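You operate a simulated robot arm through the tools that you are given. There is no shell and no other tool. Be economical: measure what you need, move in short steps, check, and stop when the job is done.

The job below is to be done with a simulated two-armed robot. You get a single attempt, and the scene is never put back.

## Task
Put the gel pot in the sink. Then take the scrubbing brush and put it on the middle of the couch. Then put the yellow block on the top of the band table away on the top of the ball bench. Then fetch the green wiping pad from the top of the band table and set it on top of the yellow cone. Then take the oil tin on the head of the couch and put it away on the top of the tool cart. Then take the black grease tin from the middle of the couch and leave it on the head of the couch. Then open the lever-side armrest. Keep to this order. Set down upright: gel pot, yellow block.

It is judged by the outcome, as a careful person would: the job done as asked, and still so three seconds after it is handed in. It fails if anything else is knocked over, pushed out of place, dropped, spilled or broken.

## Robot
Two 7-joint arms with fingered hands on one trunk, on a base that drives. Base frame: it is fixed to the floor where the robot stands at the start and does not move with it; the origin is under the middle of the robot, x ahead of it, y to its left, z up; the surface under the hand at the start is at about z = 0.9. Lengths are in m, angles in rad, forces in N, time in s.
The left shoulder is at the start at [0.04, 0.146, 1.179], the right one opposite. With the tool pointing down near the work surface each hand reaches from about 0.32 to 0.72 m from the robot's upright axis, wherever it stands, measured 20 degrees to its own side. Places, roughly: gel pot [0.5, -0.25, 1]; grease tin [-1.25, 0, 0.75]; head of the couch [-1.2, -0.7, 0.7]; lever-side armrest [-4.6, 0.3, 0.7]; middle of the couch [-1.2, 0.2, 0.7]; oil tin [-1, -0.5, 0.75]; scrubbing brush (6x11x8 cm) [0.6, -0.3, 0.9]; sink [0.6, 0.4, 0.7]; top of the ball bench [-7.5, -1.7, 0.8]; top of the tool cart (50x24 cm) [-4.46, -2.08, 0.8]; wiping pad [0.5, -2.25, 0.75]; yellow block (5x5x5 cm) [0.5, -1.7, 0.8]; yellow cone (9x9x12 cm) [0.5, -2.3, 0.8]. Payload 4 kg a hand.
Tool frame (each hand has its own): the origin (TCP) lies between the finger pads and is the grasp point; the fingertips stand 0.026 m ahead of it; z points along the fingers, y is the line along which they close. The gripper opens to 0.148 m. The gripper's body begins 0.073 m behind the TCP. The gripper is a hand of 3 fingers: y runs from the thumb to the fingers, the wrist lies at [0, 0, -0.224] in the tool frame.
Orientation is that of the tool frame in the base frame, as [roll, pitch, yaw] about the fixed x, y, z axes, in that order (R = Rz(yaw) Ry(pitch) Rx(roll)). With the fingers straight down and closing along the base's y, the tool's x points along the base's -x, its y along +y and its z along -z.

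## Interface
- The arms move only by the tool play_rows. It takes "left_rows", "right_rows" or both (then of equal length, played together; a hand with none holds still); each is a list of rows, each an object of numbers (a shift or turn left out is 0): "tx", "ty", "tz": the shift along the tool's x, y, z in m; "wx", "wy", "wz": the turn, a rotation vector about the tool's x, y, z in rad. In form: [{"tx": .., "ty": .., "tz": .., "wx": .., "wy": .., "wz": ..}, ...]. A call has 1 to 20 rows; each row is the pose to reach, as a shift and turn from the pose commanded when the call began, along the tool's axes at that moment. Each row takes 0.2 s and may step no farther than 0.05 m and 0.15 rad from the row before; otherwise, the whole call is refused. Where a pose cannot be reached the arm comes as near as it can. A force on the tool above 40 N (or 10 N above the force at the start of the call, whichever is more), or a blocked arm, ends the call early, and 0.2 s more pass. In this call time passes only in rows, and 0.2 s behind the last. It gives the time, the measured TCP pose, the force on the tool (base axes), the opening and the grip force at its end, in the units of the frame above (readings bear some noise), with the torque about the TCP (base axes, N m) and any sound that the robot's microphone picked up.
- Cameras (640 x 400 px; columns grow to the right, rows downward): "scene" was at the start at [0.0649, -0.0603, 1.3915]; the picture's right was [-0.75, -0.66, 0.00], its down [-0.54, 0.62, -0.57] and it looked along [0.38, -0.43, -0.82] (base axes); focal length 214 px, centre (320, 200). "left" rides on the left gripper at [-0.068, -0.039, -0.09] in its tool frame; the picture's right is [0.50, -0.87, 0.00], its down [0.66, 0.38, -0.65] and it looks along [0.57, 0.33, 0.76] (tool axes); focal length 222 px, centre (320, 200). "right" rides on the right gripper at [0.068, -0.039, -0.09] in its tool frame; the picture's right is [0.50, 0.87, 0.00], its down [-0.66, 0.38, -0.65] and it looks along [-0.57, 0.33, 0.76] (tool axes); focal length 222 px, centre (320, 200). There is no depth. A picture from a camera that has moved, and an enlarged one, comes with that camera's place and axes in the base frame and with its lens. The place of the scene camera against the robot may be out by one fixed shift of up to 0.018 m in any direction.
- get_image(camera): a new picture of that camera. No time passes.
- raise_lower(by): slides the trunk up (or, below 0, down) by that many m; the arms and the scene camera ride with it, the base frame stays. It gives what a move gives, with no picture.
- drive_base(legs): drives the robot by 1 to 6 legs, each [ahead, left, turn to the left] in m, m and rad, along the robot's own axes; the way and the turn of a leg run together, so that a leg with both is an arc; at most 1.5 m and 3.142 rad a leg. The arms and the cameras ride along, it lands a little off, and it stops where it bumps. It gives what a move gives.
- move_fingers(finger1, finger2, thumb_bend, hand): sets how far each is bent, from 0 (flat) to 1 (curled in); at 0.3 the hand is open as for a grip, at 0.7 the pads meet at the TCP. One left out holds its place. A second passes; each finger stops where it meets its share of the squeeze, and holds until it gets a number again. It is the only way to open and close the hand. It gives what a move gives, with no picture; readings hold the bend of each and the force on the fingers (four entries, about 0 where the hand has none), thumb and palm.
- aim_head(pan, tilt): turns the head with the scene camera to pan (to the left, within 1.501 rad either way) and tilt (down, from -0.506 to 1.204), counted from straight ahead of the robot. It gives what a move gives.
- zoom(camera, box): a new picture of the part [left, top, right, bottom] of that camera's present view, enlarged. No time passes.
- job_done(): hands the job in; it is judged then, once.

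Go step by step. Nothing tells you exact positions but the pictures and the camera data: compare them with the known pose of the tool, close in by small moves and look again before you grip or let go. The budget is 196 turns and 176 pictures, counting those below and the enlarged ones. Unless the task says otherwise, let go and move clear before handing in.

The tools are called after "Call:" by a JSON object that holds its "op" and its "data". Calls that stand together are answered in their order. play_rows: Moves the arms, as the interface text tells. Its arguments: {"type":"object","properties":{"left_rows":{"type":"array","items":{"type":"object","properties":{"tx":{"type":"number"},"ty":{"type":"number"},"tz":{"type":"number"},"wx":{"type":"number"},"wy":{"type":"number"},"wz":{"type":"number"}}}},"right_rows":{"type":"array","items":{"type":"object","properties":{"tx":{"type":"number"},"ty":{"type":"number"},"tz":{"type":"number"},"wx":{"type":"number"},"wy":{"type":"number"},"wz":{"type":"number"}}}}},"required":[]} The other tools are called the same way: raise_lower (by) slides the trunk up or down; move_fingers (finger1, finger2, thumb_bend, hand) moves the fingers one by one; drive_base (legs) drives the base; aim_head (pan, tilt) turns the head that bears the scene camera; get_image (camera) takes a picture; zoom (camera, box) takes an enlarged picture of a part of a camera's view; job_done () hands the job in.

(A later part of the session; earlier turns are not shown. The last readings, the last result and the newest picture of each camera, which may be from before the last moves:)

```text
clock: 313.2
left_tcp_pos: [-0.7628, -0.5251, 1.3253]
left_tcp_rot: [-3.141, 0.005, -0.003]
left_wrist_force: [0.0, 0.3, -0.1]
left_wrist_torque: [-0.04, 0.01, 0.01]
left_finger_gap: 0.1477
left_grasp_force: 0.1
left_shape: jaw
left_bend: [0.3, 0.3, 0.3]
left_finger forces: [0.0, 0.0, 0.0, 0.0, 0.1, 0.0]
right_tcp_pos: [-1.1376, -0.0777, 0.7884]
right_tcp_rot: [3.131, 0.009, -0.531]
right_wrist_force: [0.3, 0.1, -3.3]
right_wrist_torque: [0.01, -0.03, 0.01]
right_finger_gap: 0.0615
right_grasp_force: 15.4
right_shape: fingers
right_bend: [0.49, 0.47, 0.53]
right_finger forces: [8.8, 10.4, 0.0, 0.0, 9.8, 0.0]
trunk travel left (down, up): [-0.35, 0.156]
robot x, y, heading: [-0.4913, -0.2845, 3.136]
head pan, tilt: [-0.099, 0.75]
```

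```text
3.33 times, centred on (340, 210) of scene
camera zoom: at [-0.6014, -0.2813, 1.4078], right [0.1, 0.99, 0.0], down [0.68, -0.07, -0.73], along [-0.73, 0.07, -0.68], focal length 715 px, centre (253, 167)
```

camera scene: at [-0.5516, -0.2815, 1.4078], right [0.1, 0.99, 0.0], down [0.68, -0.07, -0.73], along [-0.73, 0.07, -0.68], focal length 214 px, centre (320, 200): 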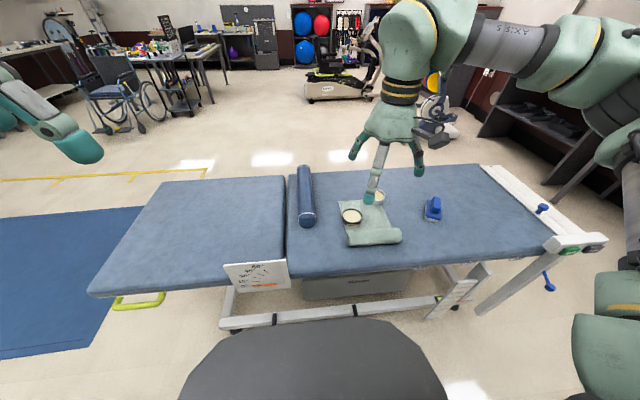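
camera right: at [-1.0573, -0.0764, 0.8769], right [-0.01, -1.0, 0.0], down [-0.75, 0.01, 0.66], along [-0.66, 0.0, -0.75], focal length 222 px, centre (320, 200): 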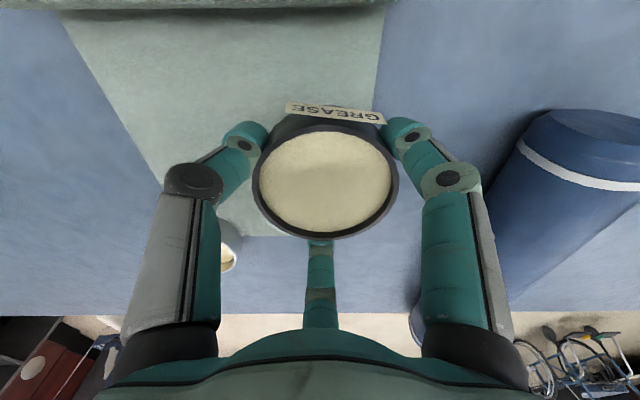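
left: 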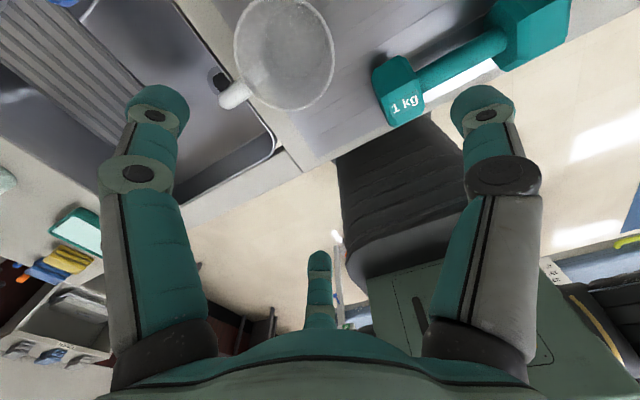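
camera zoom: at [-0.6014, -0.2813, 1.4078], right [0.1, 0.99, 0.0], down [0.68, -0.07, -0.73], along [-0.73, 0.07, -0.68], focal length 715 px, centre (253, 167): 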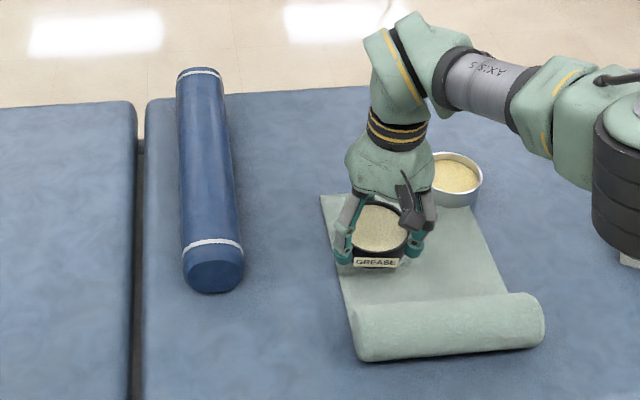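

Gripped cleanly with the towel undisturbed. I lift, back off a little, and strafe left so the hand comes over the couch head.

Call:
{"op": "play_rows", "data": {"right_rows": [{"tz": -0.05}, {"tz": -0.1}, {"tz": -0.15}, {"tz": -0.2}, {"tz": -0.25}, {"tz": -0.3}]}}

Call:
{"op": "drive_base", "data": {"legs": [[-0.06, 0, 0], [0, 0.58, 0]]}}

Call:
{"op": "get_image", "data": {"camera": "scene"}}

```text
clock: 314.6
left_tcp_pos: [-0.762, -0.5249, 1.3261]
left_tcp_rot: [-3.141, 0.004, -0.004]
left_wrist_force: [-0.2, -0.1, -0.2]
left_wrist_torque: [0.01, 0.01, 0.01]
left_finger_gap: 0.1476
left_grasp_force: 0.1
left_shape: jaw
left_bend: [0.3, 0.3, 0.3]
left_finger forces: [0.0, 0.0, 0.1, 0.1, 0.0, 0.0]
right_tcp_pos: [-1.1306, -0.0735, 1.0873]
right_tcp_rot: [3.133, 0.008, -0.531]
right_wrist_force: [-0.2, -1.3, -3.6]
right_wrist_torque: [0.04, 0.01, 0.01]
right_finger_gap: 0.0615
right_grasp_force: 14.2
right_shape: fingers
right_bend: [0.49, 0.47, 0.53]
right_finger forces: [8.7, 10.2, 0.0, 0.1, 10.0, 0.0]
trunk travel left (down, up): [-0.35, 0.156]
robot x, y, heading: [-0.4978, -0.2844, 3.143]
head pan, tilt: [-0.099, 0.75]
```

```text
clock: 318.4
left_tcp_pos: [-0.6997, -1.0991, 1.3271]
left_tcp_rot: [-3.139, 0.005, 0.002]
left_wrist_force: [-0.6, 0.2, 0.6]
left_wrist_torque: [0.0, -0.01, 0.02]
left_finger_gap: 0.1475
left_grasp_force: 0.1
left_shape: jaw
left_bend: [0.3, 0.3, 0.3]
left_finger forces: [0.0, 0.1, 0.0, 0.1, 0.0, 0.0]
right_tcp_pos: [-1.0706, -0.6496, 1.0864]
right_tcp_rot: [3.132, 0.008, -0.526]
right_wrist_force: [0.0, 0.3, -3.3]
right_wrist_torque: [0.01, 0.02, 0.02]
right_finger_gap: 0.0617
right_grasp_force: 14.6
right_shape: fingers
right_bend: [0.49, 0.47, 0.53]
right_finger forces: [8.7, 10.2, 0.0, 0.0, 9.9, 0.1]
trunk travel left (down, up): [-0.35, 0.156]
robot x, y, heading: [-0.4349, -0.8615, -3.135]
head pan, tilt: [-0.099, 0.75]
```

```text
44 pictures are left
camera scene: at [-0.5401, -0.8542, 1.4078], right [0.09, 1.0, 0.0], down [0.68, -0.06, -0.73], along [-0.73, 0.07, -0.68], focal length 214 px, centre (320, 200)
```

scene: 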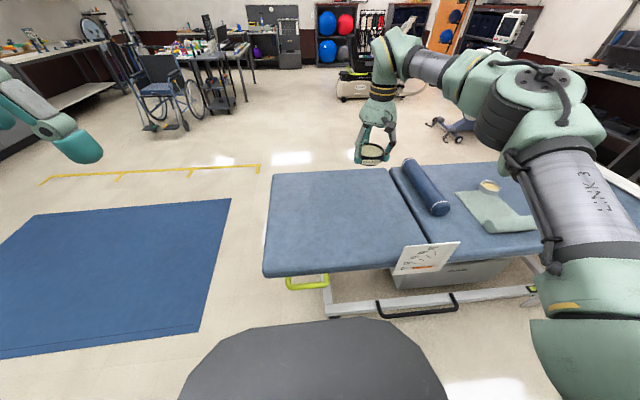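

The hand is over the middle of the couch head at [-1.07, -0.65]. Lowering, with fine steps at the end.

Call:
{"op": "play_rows", "data": {"right_rows": [{"tz": 0.05}, {"tz": 0.1}, {"tz": 0.15}, {"tz": 0.2}, {"tz": 0.25}, {"tz": 0.29}, {"tz": 0.315}, {"tz": 0.33}, {"tz": 0.337}, {"tz": 0.343}, {"tz": 0.348}, {"tz": 0.353}, {"tz": 0.358}]}}

Call:
{"op": "get_image", "data": {"camera": "right"}}

```text
clock: 321.2
left_tcp_pos: [-0.6958, -1.1013, 1.3273]
left_tcp_rot: [-3.14, 0.006, 0.001]
left_wrist_force: [0.1, -0.7, -0.3]
left_wrist_torque: [0.0, -0.01, 0.0]
left_finger_gap: 0.1478
left_grasp_force: 0.0
left_shape: jaw
left_bend: [0.3, 0.3, 0.3]
left_finger forces: [0.1, 0.1, 0.0, 0.1, 0.1, 0.0]
right_tcp_pos: [-1.0749, -0.6528, 0.7346]
right_tcp_rot: [3.129, 0.016, -0.526]
right_wrist_force: [1.8, 2.7, 28.9]
right_wrist_torque: [0.12, -0.2, 0.06]
right_finger_gap: 0.0612
right_grasp_force: 19.2
right_shape: fingers
right_bend: [0.49, 0.47, 0.54]
right_finger forces: [12.1, 10.0, 0.0, 0.0, 16.0, 0.0]
trunk travel left (down, up): [-0.35, 0.156]
robot x, y, heading: [-0.4346, -0.8555, -3.13]
head pan, tilt: [-0.099, 0.75]
```

```text
43 pictures are left
camera right: at [-0.9941, -0.6517, 0.8227], right [0.0, -1.0, 0.0], down [-0.74, 0.0, 0.67], along [-0.67, 0.0, -0.74], focal length 222 px, centre (320, 200)
```

right: 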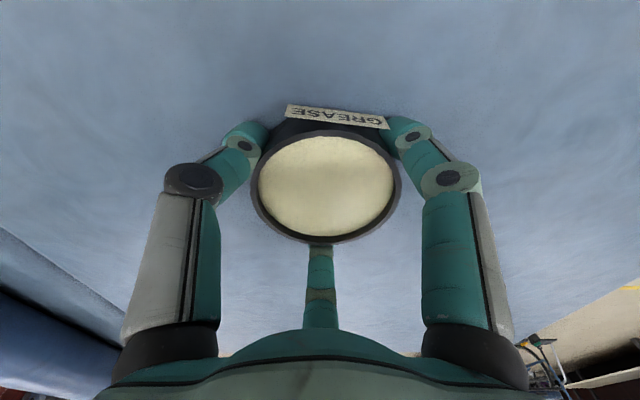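

The tin is on the couch head. Opening, then lifting off.

Call:
{"op": "move_fingers", "data": {"hand": "right", "finger1": 0.28, "finger2": 0.28, "thumb_bend": 0.28}}

Call:
{"op": "play_rows", "data": {"right_rows": [{"tz": -0.02}, {"tz": -0.05}, {"tz": -0.1}, {"tz": -0.15}, {"tz": -0.2}, {"tz": -0.25}, {"tz": -0.3}, {"tz": -0.35}, {"tz": -0.38}]}}

Call:
{"op": "get_image", "data": {"camera": "scene"}}

```text
clock: 322.2
left_tcp_pos: [-0.6989, -1.0997, 1.3263]
left_tcp_rot: [-3.14, 0.002, 0.002]
left_wrist_force: [0.4, -0.6, 0.2]
left_wrist_torque: [-0.04, 0.01, 0.02]
left_finger_gap: 0.1477
left_grasp_force: 0.0
left_shape: jaw
left_bend: [0.3, 0.3, 0.3]
left_finger forces: [0.1, 0.0, 0.0, 0.0, 0.0, 0.0]
right_tcp_pos: [-1.0743, -0.6538, 0.7298]
right_tcp_rot: [3.131, 0.007, -0.525]
right_wrist_force: [0.0, -0.1, -0.3]
right_wrist_torque: [0.0, 0.02, -0.01]
right_finger_gap: 0.1305
right_grasp_force: 0.1
right_shape: fingers
right_bend: [0.28, 0.28, 0.28]
right_finger forces: [0.0, 0.0, 0.1, 0.0, 0.0, 0.1]
trunk travel left (down, up): [-0.35, 0.156]
robot x, y, heading: [-0.4312, -0.857, -3.138]
head pan, tilt: [-0.099, 0.75]
```

```text
clock: 324.2
left_tcp_pos: [-0.6995, -1.0996, 1.3253]
left_tcp_rot: [-3.14, 0.003, 0.003]
left_wrist_force: [-0.1, 0.4, 0.5]
left_wrist_torque: [-0.01, 0.01, 0.0]
left_finger_gap: 0.1479
left_grasp_force: 0.2
left_shape: jaw
left_bend: [0.3, 0.3, 0.3]
left_finger forces: [0.0, 0.0, 0.0, 0.0, 0.0, 0.0]
right_tcp_pos: [-1.0674, -0.649, 1.1086]
right_tcp_rot: [3.13, 0.009, -0.525]
right_wrist_force: [-0.1, 0.0, 0.3]
right_wrist_torque: [0.0, 0.01, -0.03]
right_finger_gap: 0.131
right_grasp_force: 0.0
right_shape: fingers
right_bend: [0.28, 0.28, 0.28]
right_finger forces: [0.1, 0.1, 0.0, 0.0, 0.0, 0.1]
trunk travel left (down, up): [-0.35, 0.156]
robot x, y, heading: [-0.4338, -0.8566, -3.139]
head pan, tilt: [-0.099, 0.75]
```

```text
42 pictures are left
camera scene: at [-0.5391, -0.8557, 1.4079], right [0.09, 1.0, 0.0], down [0.68, -0.06, -0.73], along [-0.73, 0.07, -0.68], focal length 214 px, centre (320, 200)
```

scene: 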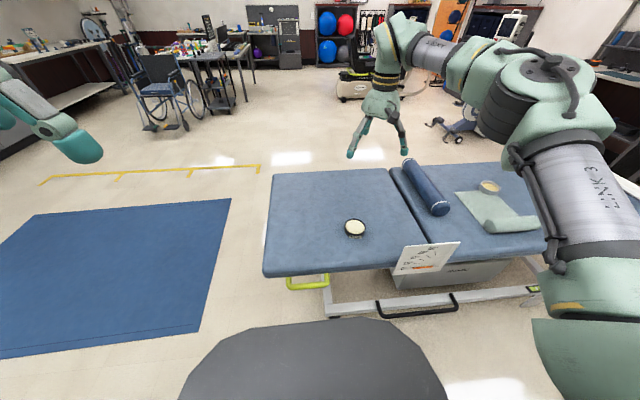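

The grease tin stands on the couch head. Last comes the lever-side armrest on the exercise machine: I tuck the hand in and drive past the couch for a look.

Call:
{"op": "play_rows", "data": {"right_rows": [{"tx": 0.033, "ty": -0.019, "wz": -0.13}, {"tx": 0.066, "ty": -0.038, "wz": -0.26}, {"tx": 0.098, "ty": -0.056, "wz": -0.39}, {"tx": 0.13, "ty": -0.075, "wz": -0.52}]}}

Call:
{"op": "drive_base", "data": {"legs": [[0, 0.5, 0], [1.5, 0, 0], [0.9, -0.3, 0]]}}

Call:
{"op": "aim_head", "data": {"pan": -0.6, "tilt": 0.35}}

Call:
{"op": "get_image", "data": {"camera": "scene"}}

```text
clock: 325.2
left_tcp_pos: [-0.6983, -1.0985, 1.3271]
left_tcp_rot: [-3.14, 0.005, 0.001]
left_wrist_force: [1.0, 0.9, 0.1]
left_wrist_torque: [0.02, 0.01, 0.0]
left_finger_gap: 0.1479
left_grasp_force: 0.2
left_shape: jaw
left_bend: [0.3, 0.3, 0.3]
left_finger forces: [0.1, 0.0, 0.1, 0.0, 0.1, 0.0]
right_tcp_pos: [-0.9189, -0.6506, 1.1079]
right_tcp_rot: [3.136, 0.015, -0.003]
right_wrist_force: [-0.6, 0.8, 0.4]
right_wrist_torque: [-0.02, 0.02, -0.01]
right_finger_gap: 0.1306
right_grasp_force: 0.1
right_shape: fingers
right_bend: [0.28, 0.28, 0.28]
right_finger forces: [0.0, 0.0, 0.1, 0.0, 0.1, 0.0]
trunk travel left (down, up): [-0.35, 0.156]
robot x, y, heading: [-0.4381, -0.858, -3.133]
head pan, tilt: [-0.099, 0.75]
```

```text
clock: 339.7
left_tcp_pos: [-3.0774, -1.334, 1.326]
left_tcp_rot: [-3.14, 0.002, 0.006]
left_wrist_force: [-0.2, 0.0, -0.3]
left_wrist_torque: [0.0, 0.02, 0.01]
left_finger_gap: 0.1479
left_grasp_force: 0.1
left_shape: jaw
left_bend: [0.3, 0.3, 0.3]
left_finger forces: [0.0, 0.0, 0.0, 0.0, 0.0, 0.0]
right_tcp_pos: [-3.3014, -0.8853, 1.1066]
right_tcp_rot: [3.135, 0.012, -0.001]
right_wrist_force: [1.2, -0.3, 0.5]
right_wrist_torque: [0.02, 0.01, 0.0]
right_finger_gap: 0.1307
right_grasp_force: 0.0
right_shape: fingers
right_bend: [0.28, 0.28, 0.28]
right_finger forces: [0.0, 0.0, 0.1, 0.1, 0.0, 0.0]
trunk travel left (down, up): [-0.35, 0.156]
robot x, y, heading: [-2.8133, -1.0898, -3.133]
head pan, tilt: [-0.099, 0.75]
```

```text
clock: 340.6
left_tcp_pos: [-3.0773, -1.3327, 1.3275]
left_tcp_rot: [-3.14, 0.004, 0.007]
left_wrist_force: [0.1, 0.5, 0.3]
left_wrist_torque: [0.01, 0.01, -0.01]
left_finger_gap: 0.1479
left_grasp_force: 0.2
left_shape: jaw
left_bend: [0.3, 0.3, 0.3]
left_finger forces: [0.0, 0.1, 0.1, 0.0, 0.0, 0.0]
right_tcp_pos: [-3.3008, -0.8851, 1.1068]
right_tcp_rot: [3.136, 0.012, 0.001]
right_wrist_force: [-0.1, 0.2, 0.0]
right_wrist_torque: [0.0, 0.03, 0.03]
right_finger_gap: 0.1306
right_grasp_force: 0.1
right_shape: fingers
right_bend: [0.28, 0.28, 0.28]
right_finger forces: [0.0, 0.1, 0.0, 0.0, 0.0, 0.0]
trunk travel left (down, up): [-0.35, 0.156]
robot x, y, heading: [-2.8128, -1.0876, -3.132]
head pan, tilt: [-0.6, 0.351]
```

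```text
41 pictures are left
camera scene: at [-2.9146, -1.0427, 1.4434], right [0.56, 0.83, 0.0], down [0.29, -0.19, -0.94], along [-0.78, 0.52, -0.34], focal length 214 px, centre (320, 200)
```

scene: 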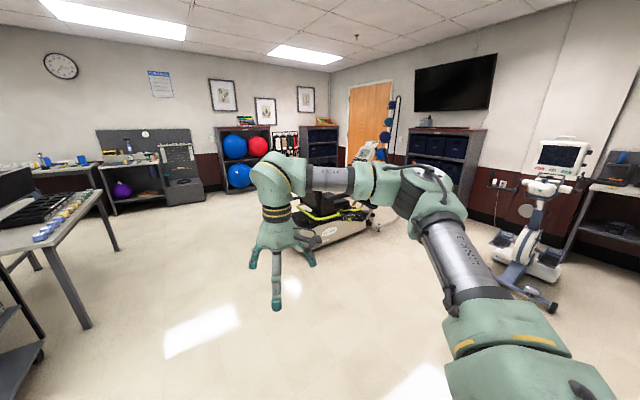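

The arm hides the machine; I drive further and turn right to face it.

Call:
{"op": "drive_base", "data": {"legs": [[0.9, 0, 0], [0, 0, -1.1]]}}

Call:
{"op": "aim_head", "data": {"pan": 0.25, "tilt": 0.5}}

Call:
{"op": "get_image", "data": {"camera": "scene"}}

```text
clock: 348.0
left_tcp_pos: [-4.0277, -0.982, 1.3266]
left_tcp_rot: [-3.14, 0.005, -1.07]
left_wrist_force: [0.8, 0.5, 0.4]
left_wrist_torque: [-0.04, 0.03, 0.02]
left_finger_gap: 0.1482
left_grasp_force: 0.0
left_shape: jaw
left_bend: [0.3, 0.3, 0.3]
left_finger forces: [0.1, 0.0, 0.1, 0.0, 0.0, 0.1]
right_tcp_pos: [-3.7364, -0.5729, 1.1053]
right_tcp_rot: [3.137, 0.014, -1.078]
right_wrist_force: [0.0, -0.4, 0.4]
right_wrist_torque: [0.0, 0.02, -0.01]
right_finger_gap: 0.1308
right_grasp_force: 0.1
right_shape: fingers
right_bend: [0.28, 0.28, 0.28]
right_finger forces: [0.0, 0.0, 0.0, 0.0, 0.0, 0.1]
trunk travel left (down, up): [-0.35, 0.156]
robot x, y, heading: [-3.6858, -1.0978, 2.075]
head pan, tilt: [-0.6, 0.351]
```

```text
clock: 349.1
left_tcp_pos: [-4.0258, -0.9811, 1.3261]
left_tcp_rot: [-3.138, 0.004, -1.069]
left_wrist_force: [0.4, -0.3, -1.0]
left_wrist_torque: [-0.01, 0.03, 0.0]
left_finger_gap: 0.1477
left_grasp_force: 0.1
left_shape: jaw
left_bend: [0.3, 0.3, 0.3]
left_finger forces: [0.0, 0.1, 0.0, 0.1, 0.0, 0.1]
right_tcp_pos: [-3.737, -0.5727, 1.1064]
right_tcp_rot: [3.137, 0.011, -1.075]
right_wrist_force: [0.9, 0.1, -0.2]
right_wrist_torque: [0.02, 0.03, 0.02]
right_finger_gap: 0.1307
right_grasp_force: 0.0
right_shape: fingers
right_bend: [0.28, 0.28, 0.28]
right_finger forces: [0.0, 0.0, 0.1, 0.1, 0.1, 0.0]
trunk travel left (down, up): [-0.35, 0.156]
robot x, y, heading: [-3.6848, -1.0978, 2.078]
head pan, tilt: [0.25, 0.499]
```

```text
40 pictures are left
camera scene: at [-3.7601, -1.0202, 1.4298], right [0.73, 0.68, 0.0], down [0.33, -0.35, -0.88], along [-0.6, 0.64, -0.48], focal length 214 px, centre (320, 200)
```

scene: 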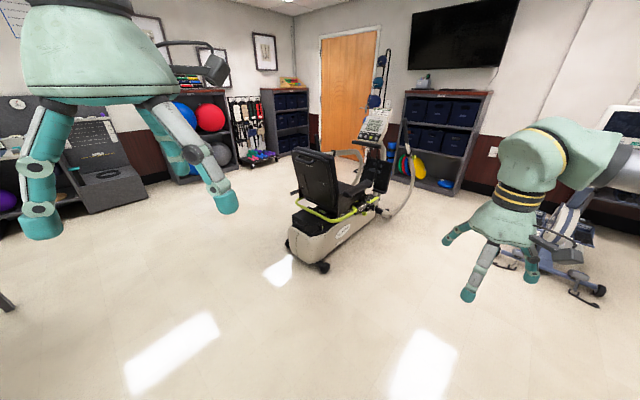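

Call:
{"op": "zoom", "data": {"camera": "scene", "box": [270, 100, 430, 280]}}

```text
2.22 times, centred on (350, 190) of scene
camera zoom: at [-3.7601, -1.0202, 1.4298], right [0.73, 0.68, 0.0], down [0.33, -0.35, -0.88], along [-0.6, 0.64, -0.48], focal length 477 px, centre (253, 222)
```

zoom: 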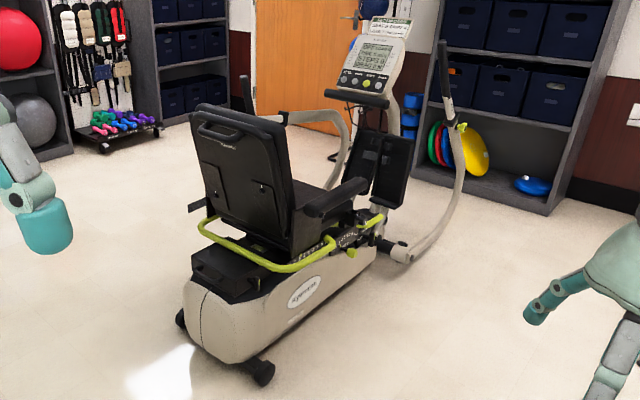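

The armrest visible on the near side (x ≈ -4.6, y 0.16…0.47) is the lever-side one, with lime lever below. I go to its side, facing it, for a close look.

Call:
{"op": "drive_base", "data": {"legs": [[0, 0, 1.064], [0, -1.2, 0]]}}

Call:
{"op": "aim_head", "data": {"pan": -0.1, "tilt": 0.6}}

Call:
{"op": "get_image", "data": {"camera": "scene"}}

```text
clock: 357.9
left_tcp_pos: [-3.9698, -0.1686, 1.3263]
left_tcp_rot: [-3.141, 0.003, 0.027]
left_wrist_force: [0.7, 0.2, -0.5]
left_wrist_torque: [0.02, 0.0, -0.03]
left_finger_gap: 0.148
left_grasp_force: 0.0
left_shape: jaw
left_bend: [0.3, 0.3, 0.3]
left_finger forces: [0.0, 0.0, 0.0, 0.1, 0.0, 0.0]
right_tcp_pos: [-4.2041, 0.274, 1.1078]
right_tcp_rot: [3.136, 0.013, 0.021]
right_wrist_force: [-0.1, -0.3, 0.5]
right_wrist_torque: [0.05, 0.01, 0.0]
right_finger_gap: 0.131
right_grasp_force: 0.1
right_shape: fingers
right_bend: [0.28, 0.28, 0.28]
right_finger forces: [0.0, 0.1, 0.0, 0.0, 0.0, 0.1]
trunk travel left (down, up): [-0.35, 0.156]
robot x, y, heading: [-3.7136, 0.0775, -3.115]
head pan, tilt: [0.25, 0.499]
```

```text
clock: 358.7
left_tcp_pos: [-3.9703, -0.1695, 1.3266]
left_tcp_rot: [-3.141, 0.005, 0.027]
left_wrist_force: [0.3, 0.4, 0.2]
left_wrist_torque: [-0.03, 0.02, -0.03]
left_finger_gap: 0.148
left_grasp_force: 0.2
left_shape: jaw
left_bend: [0.3, 0.3, 0.3]
left_finger forces: [0.1, 0.0, 0.1, 0.0, 0.0, 0.0]
right_tcp_pos: [-4.2034, 0.275, 1.106]
right_tcp_rot: [3.137, 0.012, 0.021]
right_wrist_force: [-0.4, 0.3, -0.3]
right_wrist_torque: [-0.01, -0.01, 0.01]
right_finger_gap: 0.1307
right_grasp_force: 0.0
right_shape: fingers
right_bend: [0.28, 0.28, 0.28]
right_finger forces: [0.0, 0.0, 0.0, 0.1, 0.1, 0.1]
trunk travel left (down, up): [-0.35, 0.156]
robot x, y, heading: [-3.7143, 0.0815, -3.11]
head pan, tilt: [-0.099, 0.6]
```

```text
38 pictures are left
camera scene: at [-3.8237, 0.0804, 1.4207], right [0.07, 1.0, 0.0], down [0.56, -0.04, -0.83], along [-0.82, 0.06, -0.56], focal length 214 px, centre (320, 200)
```

scene: 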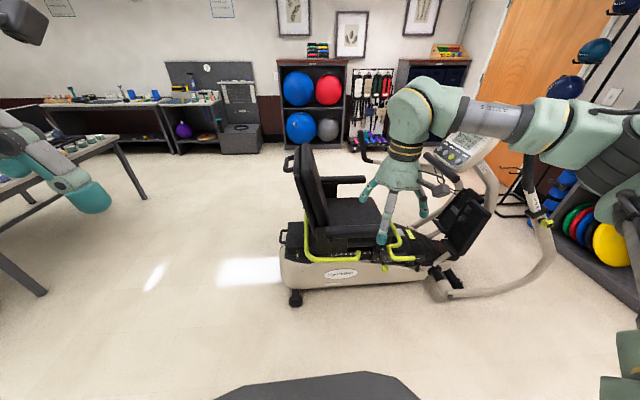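

Call:
{"op": "zoom", "data": {"camera": "scene", "box": [260, 130, 460, 310]}}

Call:
{"op": "get_image", "data": {"camera": "right"}}

```text
2.22 times, centred on (360, 220) of scene
camera zoom: at [-3.8237, 0.0804, 1.4207], right [0.07, 1.0, 0.0], down [0.56, -0.04, -0.83], along [-0.82, 0.06, -0.56], focal length 477 px, centre (231, 156)
```

zoom: 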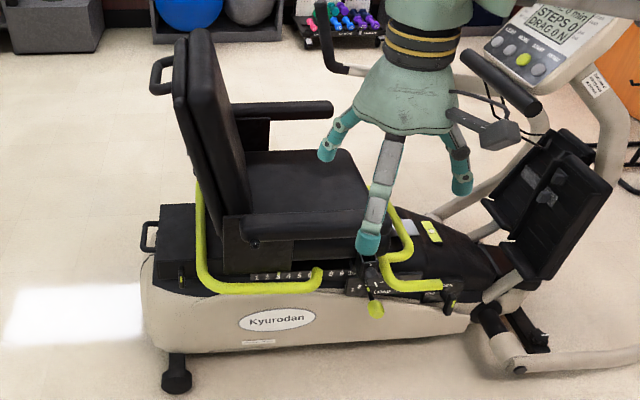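

```text
36 pictures are left
camera right: at [-4.1349, 0.3159, 1.1961], right [0.52, -0.86, 0.0], down [-0.64, -0.39, 0.66], along [-0.57, -0.34, -0.75], focal length 222 px, centre (320, 200)
```

right: 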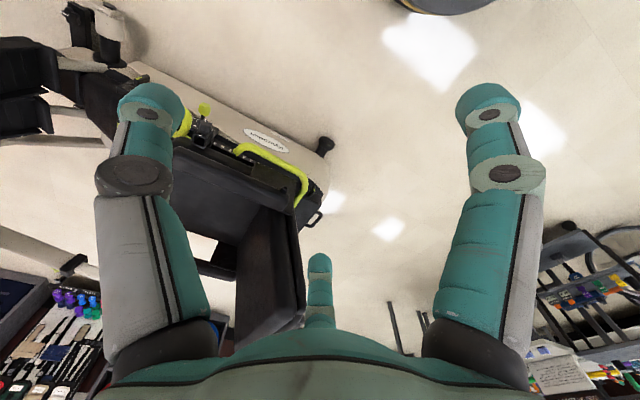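

Here the near armrest is a horizontal black bar hinged at the backrest, tip about [-4.53, 0.41, 0.75]; opening means swinging it up. I'll use the closed fingers as a horizontal peg beneath its tip; first close the hand and turn it to point at the machine, safely high.

Call:
{"op": "move_fingers", "data": {"hand": "right", "finger1": 0.7, "finger2": 0.7, "thumb_bend": 0.7}}

Call:
{"op": "play_rows", "data": {"right_rows": [{"tx": -0.01, "ty": -0.01, "wy": -0.143}, {"tx": -0.02, "ty": -0.02, "wy": -0.286}, {"tx": -0.03, "ty": -0.03, "wy": -0.429}, {"tx": -0.04, "ty": -0.04, "wy": -0.572}, {"tx": -0.05, "ty": -0.05, "wy": -0.715}, {"tx": -0.06, "ty": -0.06, "wy": -0.858}, {"tx": -0.07, "ty": -0.07, "wy": -1.0}, {"tx": -0.08, "ty": -0.08, "wy": -1.143}, {"tx": -0.09, "ty": -0.09, "wy": -1.286}, {"tx": -0.1, "ty": -0.1, "wy": -1.429}, {"tx": -0.11, "ty": -0.11, "wy": -1.571}]}}

Call:
{"op": "get_image", "data": {"camera": "scene"}}

Call:
{"op": "get_image", "data": {"camera": "right"}}

```text
clock: 359.7
left_tcp_pos: [-3.9709, -0.1693, 1.3269]
left_tcp_rot: [-3.142, 0.004, 0.029]
left_wrist_force: [0.5, -0.3, 0.5]
left_wrist_torque: [-0.02, -0.01, -0.01]
left_finger_gap: 0.1483
left_grasp_force: 0.0
left_shape: jaw
left_bend: [0.3, 0.3, 0.3]
left_finger forces: [0.0, 0.0, 0.0, 0.0, 0.1, 0.0]
right_tcp_pos: [-4.2043, 0.2747, 1.1063]
right_tcp_rot: [3.136, 0.011, 0.022]
right_wrist_force: [0.8, 0.1, -0.4]
right_wrist_torque: [-0.05, -0.02, -0.01]
right_finger_gap: 0.0002
right_grasp_force: 0.2
right_shape: fingers
right_bend: [0.69, 0.69, 0.7]
right_finger forces: [0.1, 0.0, 0.0, 0.1, 0.0, 0.0]
trunk travel left (down, up): [-0.35, 0.156]
robot x, y, heading: [-3.7141, 0.077, -3.108]
head pan, tilt: [-0.099, 0.6]
```

```text
clock: 362.1
left_tcp_pos: [-3.9708, -0.1703, 1.3262]
left_tcp_rot: [-3.137, 0.004, 0.029]
left_wrist_force: [-0.2, 0.1, 1.0]
left_wrist_torque: [0.04, 0.01, -0.01]
left_finger_gap: 0.148
left_grasp_force: 0.1
left_shape: jaw
left_bend: [0.3, 0.3, 0.3]
left_finger forces: [0.1, 0.1, 0.0, 0.0, 0.0, 0.0]
right_tcp_pos: [-4.338, 0.3915, 1.2026]
right_tcp_rot: [2.997, 1.313, -0.064]
right_wrist_force: [0.0, 0.5, 0.2]
right_wrist_torque: [-0.02, -0.02, -0.03]
right_finger_gap: 0.0
right_grasp_force: 0.1
right_shape: fingers
right_bend: [0.69, 0.7, 0.7]
right_finger forces: [0.1, 0.0, 0.0, 0.1, 0.0, 0.1]
right hand out of reach, approached as far as the arm can: row 8, 9, 10, 11
trunk travel left (down, up): [-0.35, 0.156]
robot x, y, heading: [-3.7137, 0.0813, -3.107]
head pan, tilt: [-0.099, 0.6]
```

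```text
35 pictures are left
camera scene: at [-3.8228, 0.0791, 1.4208], right [0.07, 1.0, 0.0], down [0.56, -0.04, -0.83], along [-0.82, 0.06, -0.56], focal length 214 px, centre (320, 200)
```

scene: 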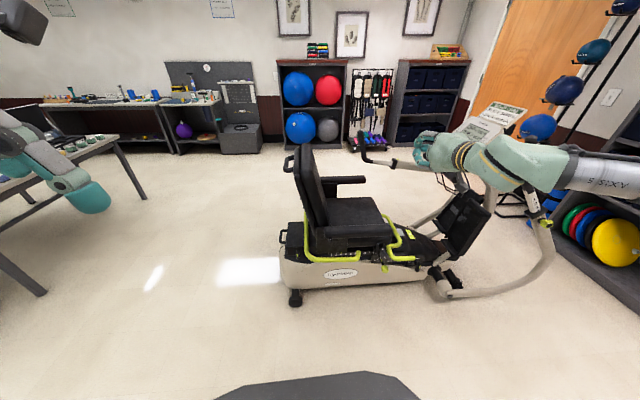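

```text
34 pictures are left
camera right: at [-4.2354, 0.4374, 1.1598], right [0.19, -0.87, -0.45], down [0.49, -0.31, 0.81], along [-0.85, -0.38, 0.37], focal length 222 px, centre (320, 200)
```

right: 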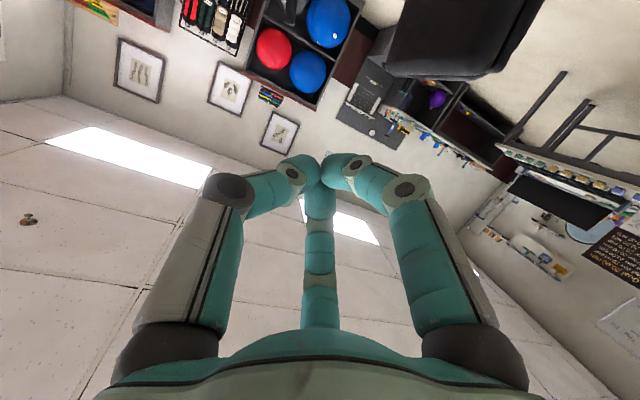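

The hand points nearly horizontally and the view of the seat is now free. Zooming on the armrest.

Call:
{"op": "zoom", "data": {"camera": "scene", "box": [270, 140, 430, 290]}}

```text
2.67 times, centred on (350, 215) of scene
camera zoom: at [-3.8228, 0.0791, 1.4208], right [0.07, 1.0, 0.0], down [0.56, -0.04, -0.83], along [-0.82, 0.06, -0.56], focal length 572 px, centre (240, 160)
```

zoom: 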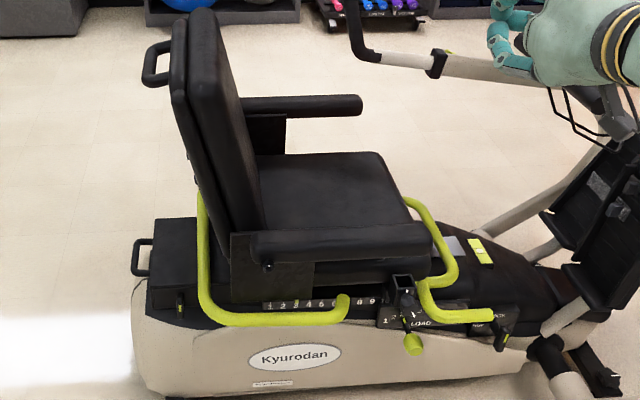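

The armrest bar (z ≈ 0.71, tip y ≈ 0.48, pivot ≈ [y 0.185, z 0.685]) has only about 5 cm of room above the cushion, so I'll pinch it: thumb below, fingers above, then swing with a wrist roll. First lower the trunk and level the hand.

Call:
{"op": "raise_lower", "data": {"by": -0.2}}

Call:
{"op": "play_rows", "data": {"right_rows": [{"wy": -0.128}, {"wy": -0.255}]}}

```text
clock: 364.3
left_tcp_pos: [-3.9704, -0.1689, 1.1278]
left_tcp_rot: [-3.139, 0.004, 0.029]
left_wrist_force: [-0.2, 0.5, -0.2]
left_wrist_torque: [0.01, -0.01, -0.01]
left_finger_gap: 0.1478
left_grasp_force: 0.1
left_shape: jaw
left_bend: [0.3, 0.3, 0.3]
left_finger forces: [0.0, 0.1, 0.0, 0.0, 0.0, 0.0]
right_tcp_pos: [-4.3388, 0.3924, 1.0029]
right_tcp_rot: [2.992, 1.312, -0.07]
right_wrist_force: [0.6, -0.4, -0.6]
right_wrist_torque: [0.0, 0.01, 0.02]
right_finger_gap: 0.0
right_grasp_force: 0.0
right_shape: fingers
right_bend: [0.69, 0.7, 0.7]
right_finger forces: [0.0, 0.1, 0.0, 0.1, 0.0, 0.1]
trunk travel left (down, up): [-0.15, 0.356]
robot x, y, heading: [-3.7089, 0.0803, -3.11]
head pan, tilt: [-0.099, 0.6]
```

```text
clock: 364.9
left_tcp_pos: [-3.9705, -0.1691, 1.1282]
left_tcp_rot: [-3.14, 0.004, 0.028]
left_wrist_force: [0.1, 0.6, 0.7]
left_wrist_torque: [-0.01, 0.03, 0.0]
left_finger_gap: 0.1478
left_grasp_force: 0.0
left_shape: jaw
left_bend: [0.3, 0.3, 0.3]
left_finger forces: [0.1, 0.0, 0.0, 0.1, 0.1, 0.0]
right_tcp_pos: [-4.3386, 0.3943, 1.0024]
right_tcp_rot: [2.994, 1.31, -0.068]
right_wrist_force: [-0.8, 0.6, 0.0]
right_wrist_torque: [-0.01, 0.0, 0.01]
right_finger_gap: 0.0002
right_grasp_force: 0.1
right_shape: fingers
right_bend: [0.69, 0.7, 0.7]
right_finger forces: [0.0, 0.0, 0.0, 0.1, 0.0, 0.1]
right hand out of reach, approached as far as the arm can: row 1, 2
trunk travel left (down, up): [-0.15, 0.356]
robot x, y, heading: [-3.7124, 0.0794, -3.111]
head pan, tilt: [-0.099, 0.6]
```

The wrist can't level there; moving forward and down should open up reach. Trying with the level turn included.

Call:
{"op": "play_rows", "data": {"right_rows": [{"tx": 0.035, "tz": 0.025, "ty": -0.003, "wy": -0.05}, {"tx": 0.07, "tz": 0.05, "ty": -0.006, "wy": -0.1}, {"tx": 0.104, "tz": 0.076, "ty": -0.008, "wy": -0.15}, {"tx": 0.139, "tz": 0.102, "ty": -0.01, "wy": -0.2}, {"tx": 0.173, "tz": 0.127, "ty": -0.013, "wy": -0.255}]}}

Call:
{"op": "get_image", "data": {"camera": "scene"}}

```text
clock: 366.1
left_tcp_pos: [-3.9706, -0.1679, 1.1274]
left_tcp_rot: [-3.14, 0.003, 0.028]
left_wrist_force: [0.1, 0.0, -0.3]
left_wrist_torque: [0.0, 0.02, 0.02]
left_finger_gap: 0.148
left_grasp_force: 0.1
left_shape: jaw
left_bend: [0.3, 0.3, 0.3]
left_finger forces: [0.0, 0.1, 0.0, 0.0, 0.0, 0.1]
right_tcp_pos: [-4.3786, 0.3682, 0.9104]
right_tcp_rot: [2.721, 1.3, -0.2]
right_wrist_force: [-0.3, -1.5, 0.0]
right_wrist_torque: [0.02, -0.02, -0.02]
right_finger_gap: 0.0
right_grasp_force: 0.0
right_shape: fingers
right_bend: [0.7, 0.69, 0.7]
right_finger forces: [0.1, 0.1, 0.0, 0.0, 0.1, 0.0]
right hand out of reach, approached as far as the arm can: row 1, 2, 3, 4, 5
trunk travel left (down, up): [-0.15, 0.356]
robot x, y, heading: [-3.7126, 0.0811, -3.111]
head pan, tilt: [-0.099, 0.6]
```

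```text
32 pictures are left
camera scene: at [-3.8232, 0.0805, 1.2217], right [0.07, 1.0, 0.0], down [0.56, -0.04, -0.83], along [-0.82, 0.06, -0.56], focal length 214 px, centre (320, 200)
```

scene: 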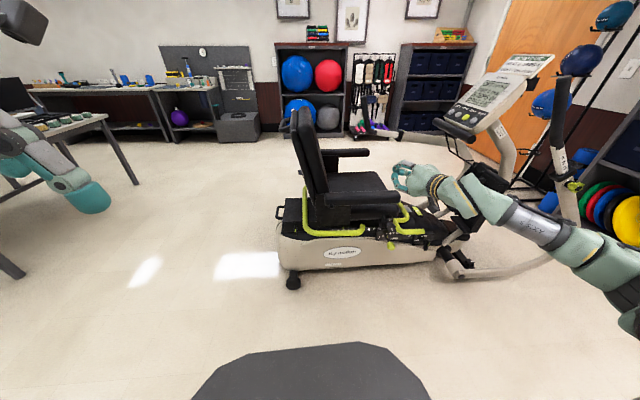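

Horizontal pointing is out of the wrist's range. A better way: hand pointing down over the bar's end, pinching its two sides with the two fingers so the bar can pivot between them. I raise the trunk again and turn the hand back down.

Call:
{"op": "raise_lower", "data": {"by": 0.2}}

Call:
{"op": "play_rows", "data": {"right_rows": [{"wy": 0.15}, {"wy": 0.3}, {"wy": 0.45}, {"wy": 0.6}, {"wy": 0.75}, {"wy": 0.9}]}}

```text
clock: 368.2
left_tcp_pos: [-3.9711, -0.1689, 1.3263]
left_tcp_rot: [-3.139, 0.004, 0.027]
left_wrist_force: [0.4, -0.6, -0.1]
left_wrist_torque: [0.01, -0.03, 0.01]
left_finger_gap: 0.148
left_grasp_force: 0.0
left_shape: jaw
left_bend: [0.3, 0.3, 0.3]
left_finger forces: [0.0, 0.0, 0.0, 0.1, 0.1, 0.0]
right_tcp_pos: [-4.3794, 0.3673, 1.1104]
right_tcp_rot: [2.721, 1.299, -0.201]
right_wrist_force: [0.7, 0.2, -0.7]
right_wrist_torque: [0.0, -0.01, 0.01]
right_finger_gap: 0.0
right_grasp_force: 0.0
right_shape: fingers
right_bend: [0.7, 0.69, 0.7]
right_finger forces: [0.0, 0.0, 0.0, 0.0, 0.1, 0.0]
trunk travel left (down, up): [-0.35, 0.156]
robot x, y, heading: [-3.7161, 0.0843, -3.111]
head pan, tilt: [-0.099, 0.6]
```

```text
clock: 369.6
left_tcp_pos: [-3.9712, -0.1703, 1.3259]
left_tcp_rot: [-3.139, 0.004, 0.027]
left_wrist_force: [0.5, -0.7, 0.5]
left_wrist_torque: [0.02, -0.02, -0.01]
left_finger_gap: 0.148
left_grasp_force: 0.1
left_shape: jaw
left_bend: [0.3, 0.3, 0.3]
left_finger forces: [0.0, 0.1, 0.0, 0.1, 0.0, 0.1]
right_tcp_pos: [-4.38, 0.3664, 1.11]
right_tcp_rot: [3.02, 0.415, 0.157]
right_wrist_force: [0.5, 0.3, 0.0]
right_wrist_torque: [-0.02, 0.0, -0.03]
right_finger_gap: 0.0002
right_grasp_force: 0.0
right_shape: fingers
right_bend: [0.7, 0.69, 0.7]
right_finger forces: [0.0, 0.0, 0.0, 0.0, 0.0, 0.0]
trunk travel left (down, up): [-0.35, 0.156]
robot x, y, heading: [-3.7145, 0.0811, -3.108]
head pan, tilt: [-0.099, 0.6]
```

That works. I finish turning the hand straight down while moving above the armrest's end, then open the two fingers with the thumb folded flat out of the way.

Call:
{"op": "play_rows", "data": {"right_rows": [{"tx": -0.032, "ty": -0.026, "tz": 0.011, "wx": 0.03, "wy": 0.081, "wz": 0.036}, {"tx": -0.064, "ty": -0.052, "tz": 0.022, "wx": 0.061, "wy": 0.162, "wz": 0.072}, {"tx": -0.097, "ty": -0.078, "tz": 0.033, "wx": 0.091, "wy": 0.242, "wz": 0.108}, {"tx": -0.129, "ty": -0.105, "tz": 0.044, "wx": 0.122, "wy": 0.323, "wz": 0.144}, {"tx": -0.161, "ty": -0.131, "tz": 0.0555, "wx": 0.152, "wy": 0.404, "wz": 0.18}]}}

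Call:
{"op": "move_fingers", "data": {"hand": "right", "finger1": 0.38, "finger2": 0.38, "thumb_bend": 0.05}}

Call:
{"op": "get_image", "data": {"camera": "right"}}

Call:
{"op": "get_image", "data": {"camera": "scene"}}

```text
clock: 370.8
left_tcp_pos: [-3.9713, -0.1702, 1.3267]
left_tcp_rot: [-3.14, 0.003, 0.029]
left_wrist_force: [0.1, -0.2, 0.7]
left_wrist_torque: [0.01, 0.02, -0.01]
left_finger_gap: 0.1476
left_grasp_force: 0.1
left_shape: jaw
left_bend: [0.3, 0.3, 0.3]
left_finger forces: [0.0, 0.0, 0.0, 0.1, 0.0, 0.0]
right_tcp_pos: [-4.3964, 0.4013, 1.1019]
right_tcp_rot: [3.116, 0.081, 0.031]
right_wrist_force: [0.1, 0.2, -0.1]
right_wrist_torque: [-0.03, 0.03, -0.03]
right_finger_gap: 0.0002
right_grasp_force: 0.1
right_shape: fingers
right_bend: [0.7, 0.69, 0.7]
right_finger forces: [0.0, 0.0, 0.0, 0.1, 0.0, 0.1]
right hand out of reach, approached as far as the arm can: row 2, 3, 4, 5
trunk travel left (down, up): [-0.35, 0.156]
robot x, y, heading: [-3.7131, 0.0777, -3.109]
head pan, tilt: [-0.099, 0.6]
```

```text
clock: 371.8
left_tcp_pos: [-3.9717, -0.1693, 1.3278]
left_tcp_rot: [-3.141, 0.005, 0.028]
left_wrist_force: [0.6, -1.1, -0.1]
left_wrist_torque: [-0.05, 0.0, -0.02]
left_finger_gap: 0.1479
left_grasp_force: 0.1
left_shape: jaw
left_bend: [0.3, 0.3, 0.3]
left_finger forces: [0.0, 0.1, 0.0, 0.0, 0.0, 0.0]
right_tcp_pos: [-4.3961, 0.4007, 1.1035]
right_tcp_rot: [3.114, 0.083, 0.032]
right_wrist_force: [-0.4, -0.2, -0.8]
right_wrist_torque: [0.01, 0.01, 0.0]
right_finger_gap: 0.1402
right_grasp_force: 0.0
right_shape: fingers
right_bend: [0.38, 0.38, 0.05]
right_finger forces: [0.0, 0.0, 0.1, 0.0, 0.1, 0.0]
trunk travel left (down, up): [-0.35, 0.156]
robot x, y, heading: [-3.7148, 0.0796, -3.112]
head pan, tilt: [-0.099, 0.6]
```

```text
31 pictures are left
camera right: at [-4.3221, 0.4448, 1.186], right [0.53, -0.85, -0.02], down [-0.59, -0.38, 0.71], along [-0.61, -0.37, -0.7], focal length 222 px, centre (320, 200)
```

right: 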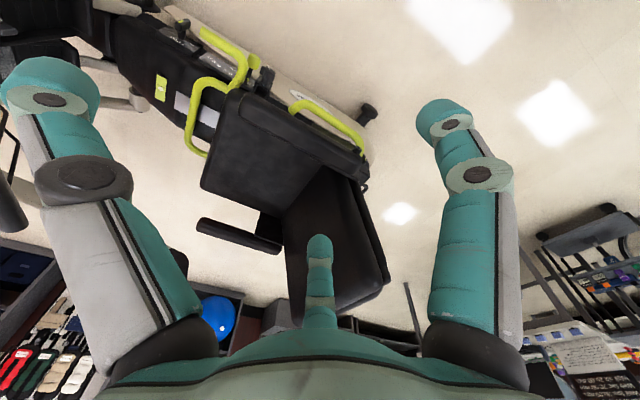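

```text
30 pictures are left
camera scene: at [-3.8239, 0.08, 1.4207], right [0.07, 1.0, 0.0], down [0.56, -0.04, -0.82], along [-0.82, 0.06, -0.57], focal length 214 px, centre (320, 200)
```

scene: 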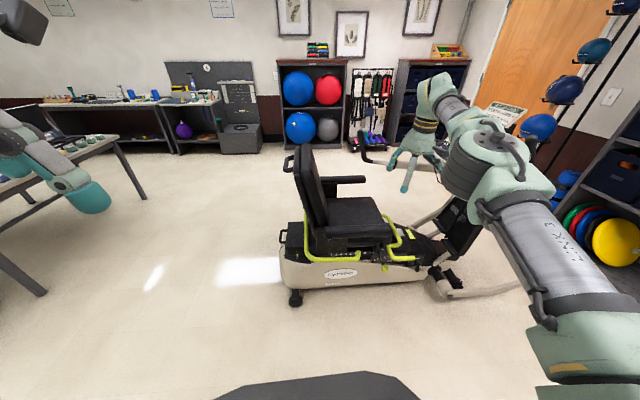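

The arm ran out of reach, so I bring the base 0.2 m closer (and 0.1 m to the right).

Call:
{"op": "drive_base", "data": {"legs": [[0.2, -0.1, -0.03]]}}

Call:
{"op": "zoom", "data": {"camera": "right", "box": [150, 20, 430, 300]}}

Call:
{"op": "zoom", "data": {"camera": "scene", "box": [250, 130, 450, 310]}}

```text
clock: 373.5
left_tcp_pos: [-4.1794, -0.0654, 1.327]
left_tcp_rot: [-3.136, 0.006, -0.005]
left_wrist_force: [-0.4, -0.1, -1.1]
left_wrist_torque: [0.0, 0.01, 0.02]
left_finger_gap: 0.1478
left_grasp_force: 0.0
left_shape: jaw
left_bend: [0.3, 0.3, 0.3]
left_finger forces: [0.0, 0.0, 0.0, 0.1, 0.0, 0.0]
right_tcp_pos: [-4.5855, 0.5185, 1.1032]
right_tcp_rot: [3.115, 0.083, -0.002]
right_wrist_force: [0.3, -0.5, -0.5]
right_wrist_torque: [-0.01, -0.04, -0.04]
right_finger_gap: 0.1402
right_grasp_force: 0.0
right_shape: fingers
right_bend: [0.38, 0.38, 0.05]
right_finger forces: [0.1, 0.0, 0.1, 0.0, 0.1, 0.1]
trunk travel left (down, up): [-0.35, 0.156]
robot x, y, heading: [-3.9134, 0.1775, 3.136]
head pan, tilt: [-0.099, 0.6]
```

```text
1.43 times, centred on (290, 160) of right
camera zoom: at [-4.51, 0.5604, 1.1873], right [0.5, -0.87, -0.02], down [-0.6, -0.36, 0.72], along [-0.63, -0.35, -0.7], focal length 317 px, centre (363, 257)
```

zoom: 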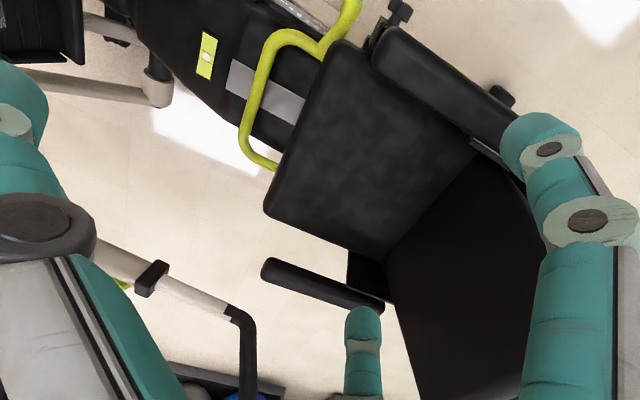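

```text
2.22 times, centred on (350, 220) of scene
camera zoom: at [-4.0235, 0.1792, 1.4209], right [0.1, 0.99, 0.0], down [0.56, -0.06, -0.83], along [-0.82, 0.08, -0.56], focal length 477 px, centre (253, 156)
```

zoom: 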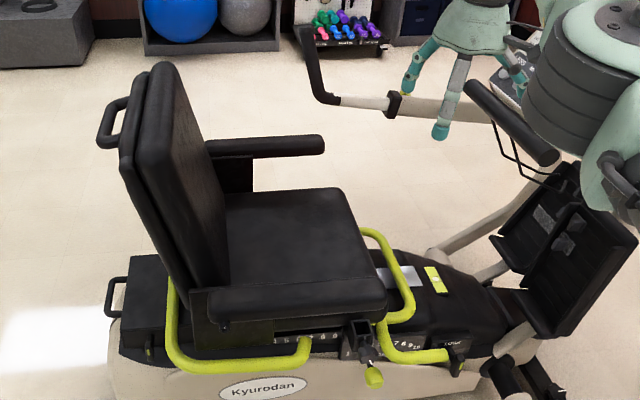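

From above, the bar end is clear: tip at about [-4.587, 0.484], z ≈ 0.71, ~5.5 cm wide. I open the fingers a bit more, straighten, and come down to just above it.

Call:
{"op": "move_fingers", "data": {"hand": "right", "finger1": 0.32, "finger2": 0.32, "thumb_bend": 0.05}}

Call:
{"op": "play_rows", "data": {"right_rows": [{"tx": 0.004, "ty": 0.007, "tz": 0.047, "wy": 0.04}, {"tx": 0.008, "ty": 0.014, "tz": 0.094, "wy": 0.083, "wx": 0.026}, {"tx": 0.012, "ty": 0.02, "tz": 0.141, "wy": 0.083, "wx": 0.026}, {"tx": 0.016, "ty": 0.027, "tz": 0.188, "wy": 0.083, "wx": 0.026}, {"tx": 0.02, "ty": 0.034, "tz": 0.235, "wy": 0.083, "wx": 0.026}, {"tx": 0.0235, "ty": 0.0405, "tz": 0.283, "wy": 0.083, "wx": 0.026}]}}

Call:
{"op": "get_image", "data": {"camera": "right"}}

Call:
{"op": "zoom", "data": {"camera": "scene", "box": [280, 130, 460, 300]}}

```text
clock: 374.5
left_tcp_pos: [-4.1795, -0.0649, 1.3257]
left_tcp_rot: [-3.14, 0.005, -0.005]
left_wrist_force: [0.4, 0.3, 0.0]
left_wrist_torque: [0.01, 0.03, 0.0]
left_finger_gap: 0.1475
left_grasp_force: 0.1
left_shape: jaw
left_bend: [0.3, 0.3, 0.3]
left_finger forces: [0.0, 0.0, 0.0, 0.0, 0.0, 0.0]
right_tcp_pos: [-4.5865, 0.5193, 1.1026]
right_tcp_rot: [3.116, 0.081, -0.002]
right_wrist_force: [-0.4, 0.6, -0.6]
right_wrist_torque: [0.01, -0.02, 0.05]
right_finger_gap: 0.1485
right_grasp_force: 0.2
right_shape: fingers
right_bend: [0.32, 0.32, 0.05]
right_finger forces: [0.1, 0.0, 0.1, 0.0, 0.0, 0.1]
trunk travel left (down, up): [-0.35, 0.156]
robot x, y, heading: [-3.9166, 0.1757, 3.141]
head pan, tilt: [-0.099, 0.6]
```

```text
clock: 375.9
left_tcp_pos: [-4.1808, -0.0645, 1.3271]
left_tcp_rot: [-3.141, 0.005, -0.005]
left_wrist_force: [0.2, 0.2, 0.8]
left_wrist_torque: [0.02, 0.03, -0.01]
left_finger_gap: 0.1478
left_grasp_force: 0.1
left_shape: jaw
left_bend: [0.3, 0.3, 0.3]
left_finger forces: [0.0, 0.1, 0.0, 0.0, 0.0, 0.0]
right_tcp_pos: [-4.5813, 0.4665, 0.8221]
right_tcp_rot: [3.142, 0.002, 0.0]
right_wrist_force: [0.6, 0.1, -0.7]
right_wrist_torque: [-0.03, -0.01, -0.02]
right_finger_gap: 0.1486
right_grasp_force: 0.0
right_shape: fingers
right_bend: [0.32, 0.32, 0.05]
right_finger forces: [0.0, 0.0, 0.0, 0.0, 0.0, 0.0]
right hand out of reach, approached as far as the arm can: row 6
trunk travel left (down, up): [-0.35, 0.156]
robot x, y, heading: [-3.9133, 0.1789, 3.142]
head pan, tilt: [-0.099, 0.6]
```

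```text
27 pictures are left
camera right: at [-4.5128, 0.5058, 0.9112], right [0.5, -0.87, 0.0], down [-0.66, -0.38, 0.65], along [-0.57, -0.33, -0.76], focal length 222 px, centre (320, 200)
```

right: 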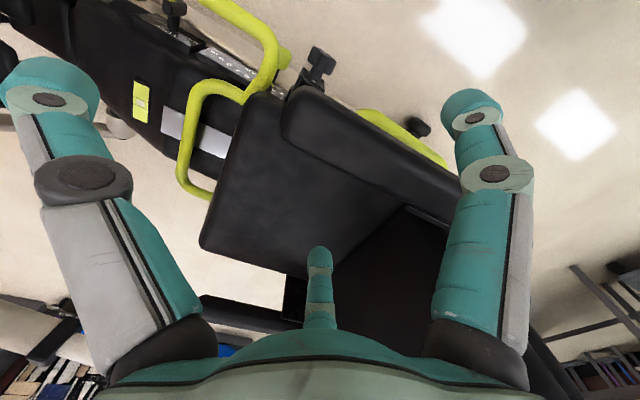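

```text
2.35 times, centred on (370, 215) of scene
camera zoom: at [-4.0256, 0.1802, 1.4207], right [0.1, 0.99, 0.0], down [0.56, -0.06, -0.82], along [-0.82, 0.08, -0.57], focal length 505 px, centre (202, 165)
```

zoom: 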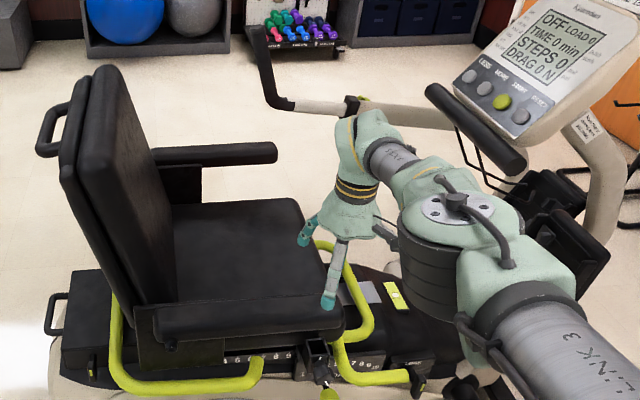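

Again at the reach limit; I bring the base 0.1 m closer while pulling the arm back the same amount.

Call:
{"op": "play_rows", "data": {"right_rows": [{"tx": 0.05, "tz": -0.02}, {"tx": 0.1, "tz": -0.03}]}}

Call:
{"op": "drive_base", "data": {"legs": [[0.1, 0, 0]]}}

Call:
{"op": "get_image", "data": {"camera": "right"}}

```text
refused: row 1 steps farther than a row can; nothing moved
```

```text
clock: 377.1
left_tcp_pos: [-4.2775, -0.0644, 1.3264]
left_tcp_rot: [-3.139, 0.006, -0.006]
left_wrist_force: [-0.7, 0.3, 0.8]
left_wrist_torque: [0.01, 0.02, 0.03]
left_finger_gap: 0.1478
left_grasp_force: 0.2
left_shape: jaw
left_bend: [0.3, 0.3, 0.3]
left_finger forces: [0.0, 0.0, 0.0, 0.1, 0.2, 0.1]
right_tcp_pos: [-4.679, 0.4664, 0.8231]
right_tcp_rot: [-3.141, -0.001, 0.0]
right_wrist_force: [-0.3, -0.3, 1.0]
right_wrist_torque: [0.01, -0.01, 0.02]
right_finger_gap: 0.1483
right_grasp_force: 0.0
right_shape: fingers
right_bend: [0.32, 0.32, 0.05]
right_finger forces: [0.0, 0.0, 0.0, 0.0, 0.0, 0.0]
trunk travel left (down, up): [-0.35, 0.156]
robot x, y, heading: [-4.0101, 0.1783, 3.14]
head pan, tilt: [-0.099, 0.6]
```

```text
25 pictures are left
camera right: at [-4.6099, 0.5057, 0.9128], right [0.5, -0.87, 0.0], down [-0.65, -0.38, 0.65], along [-0.57, -0.33, -0.76], focal length 222 px, centre (320, 200)
```

right: 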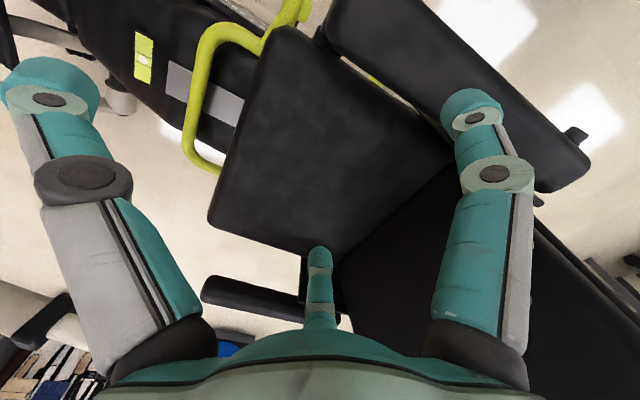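

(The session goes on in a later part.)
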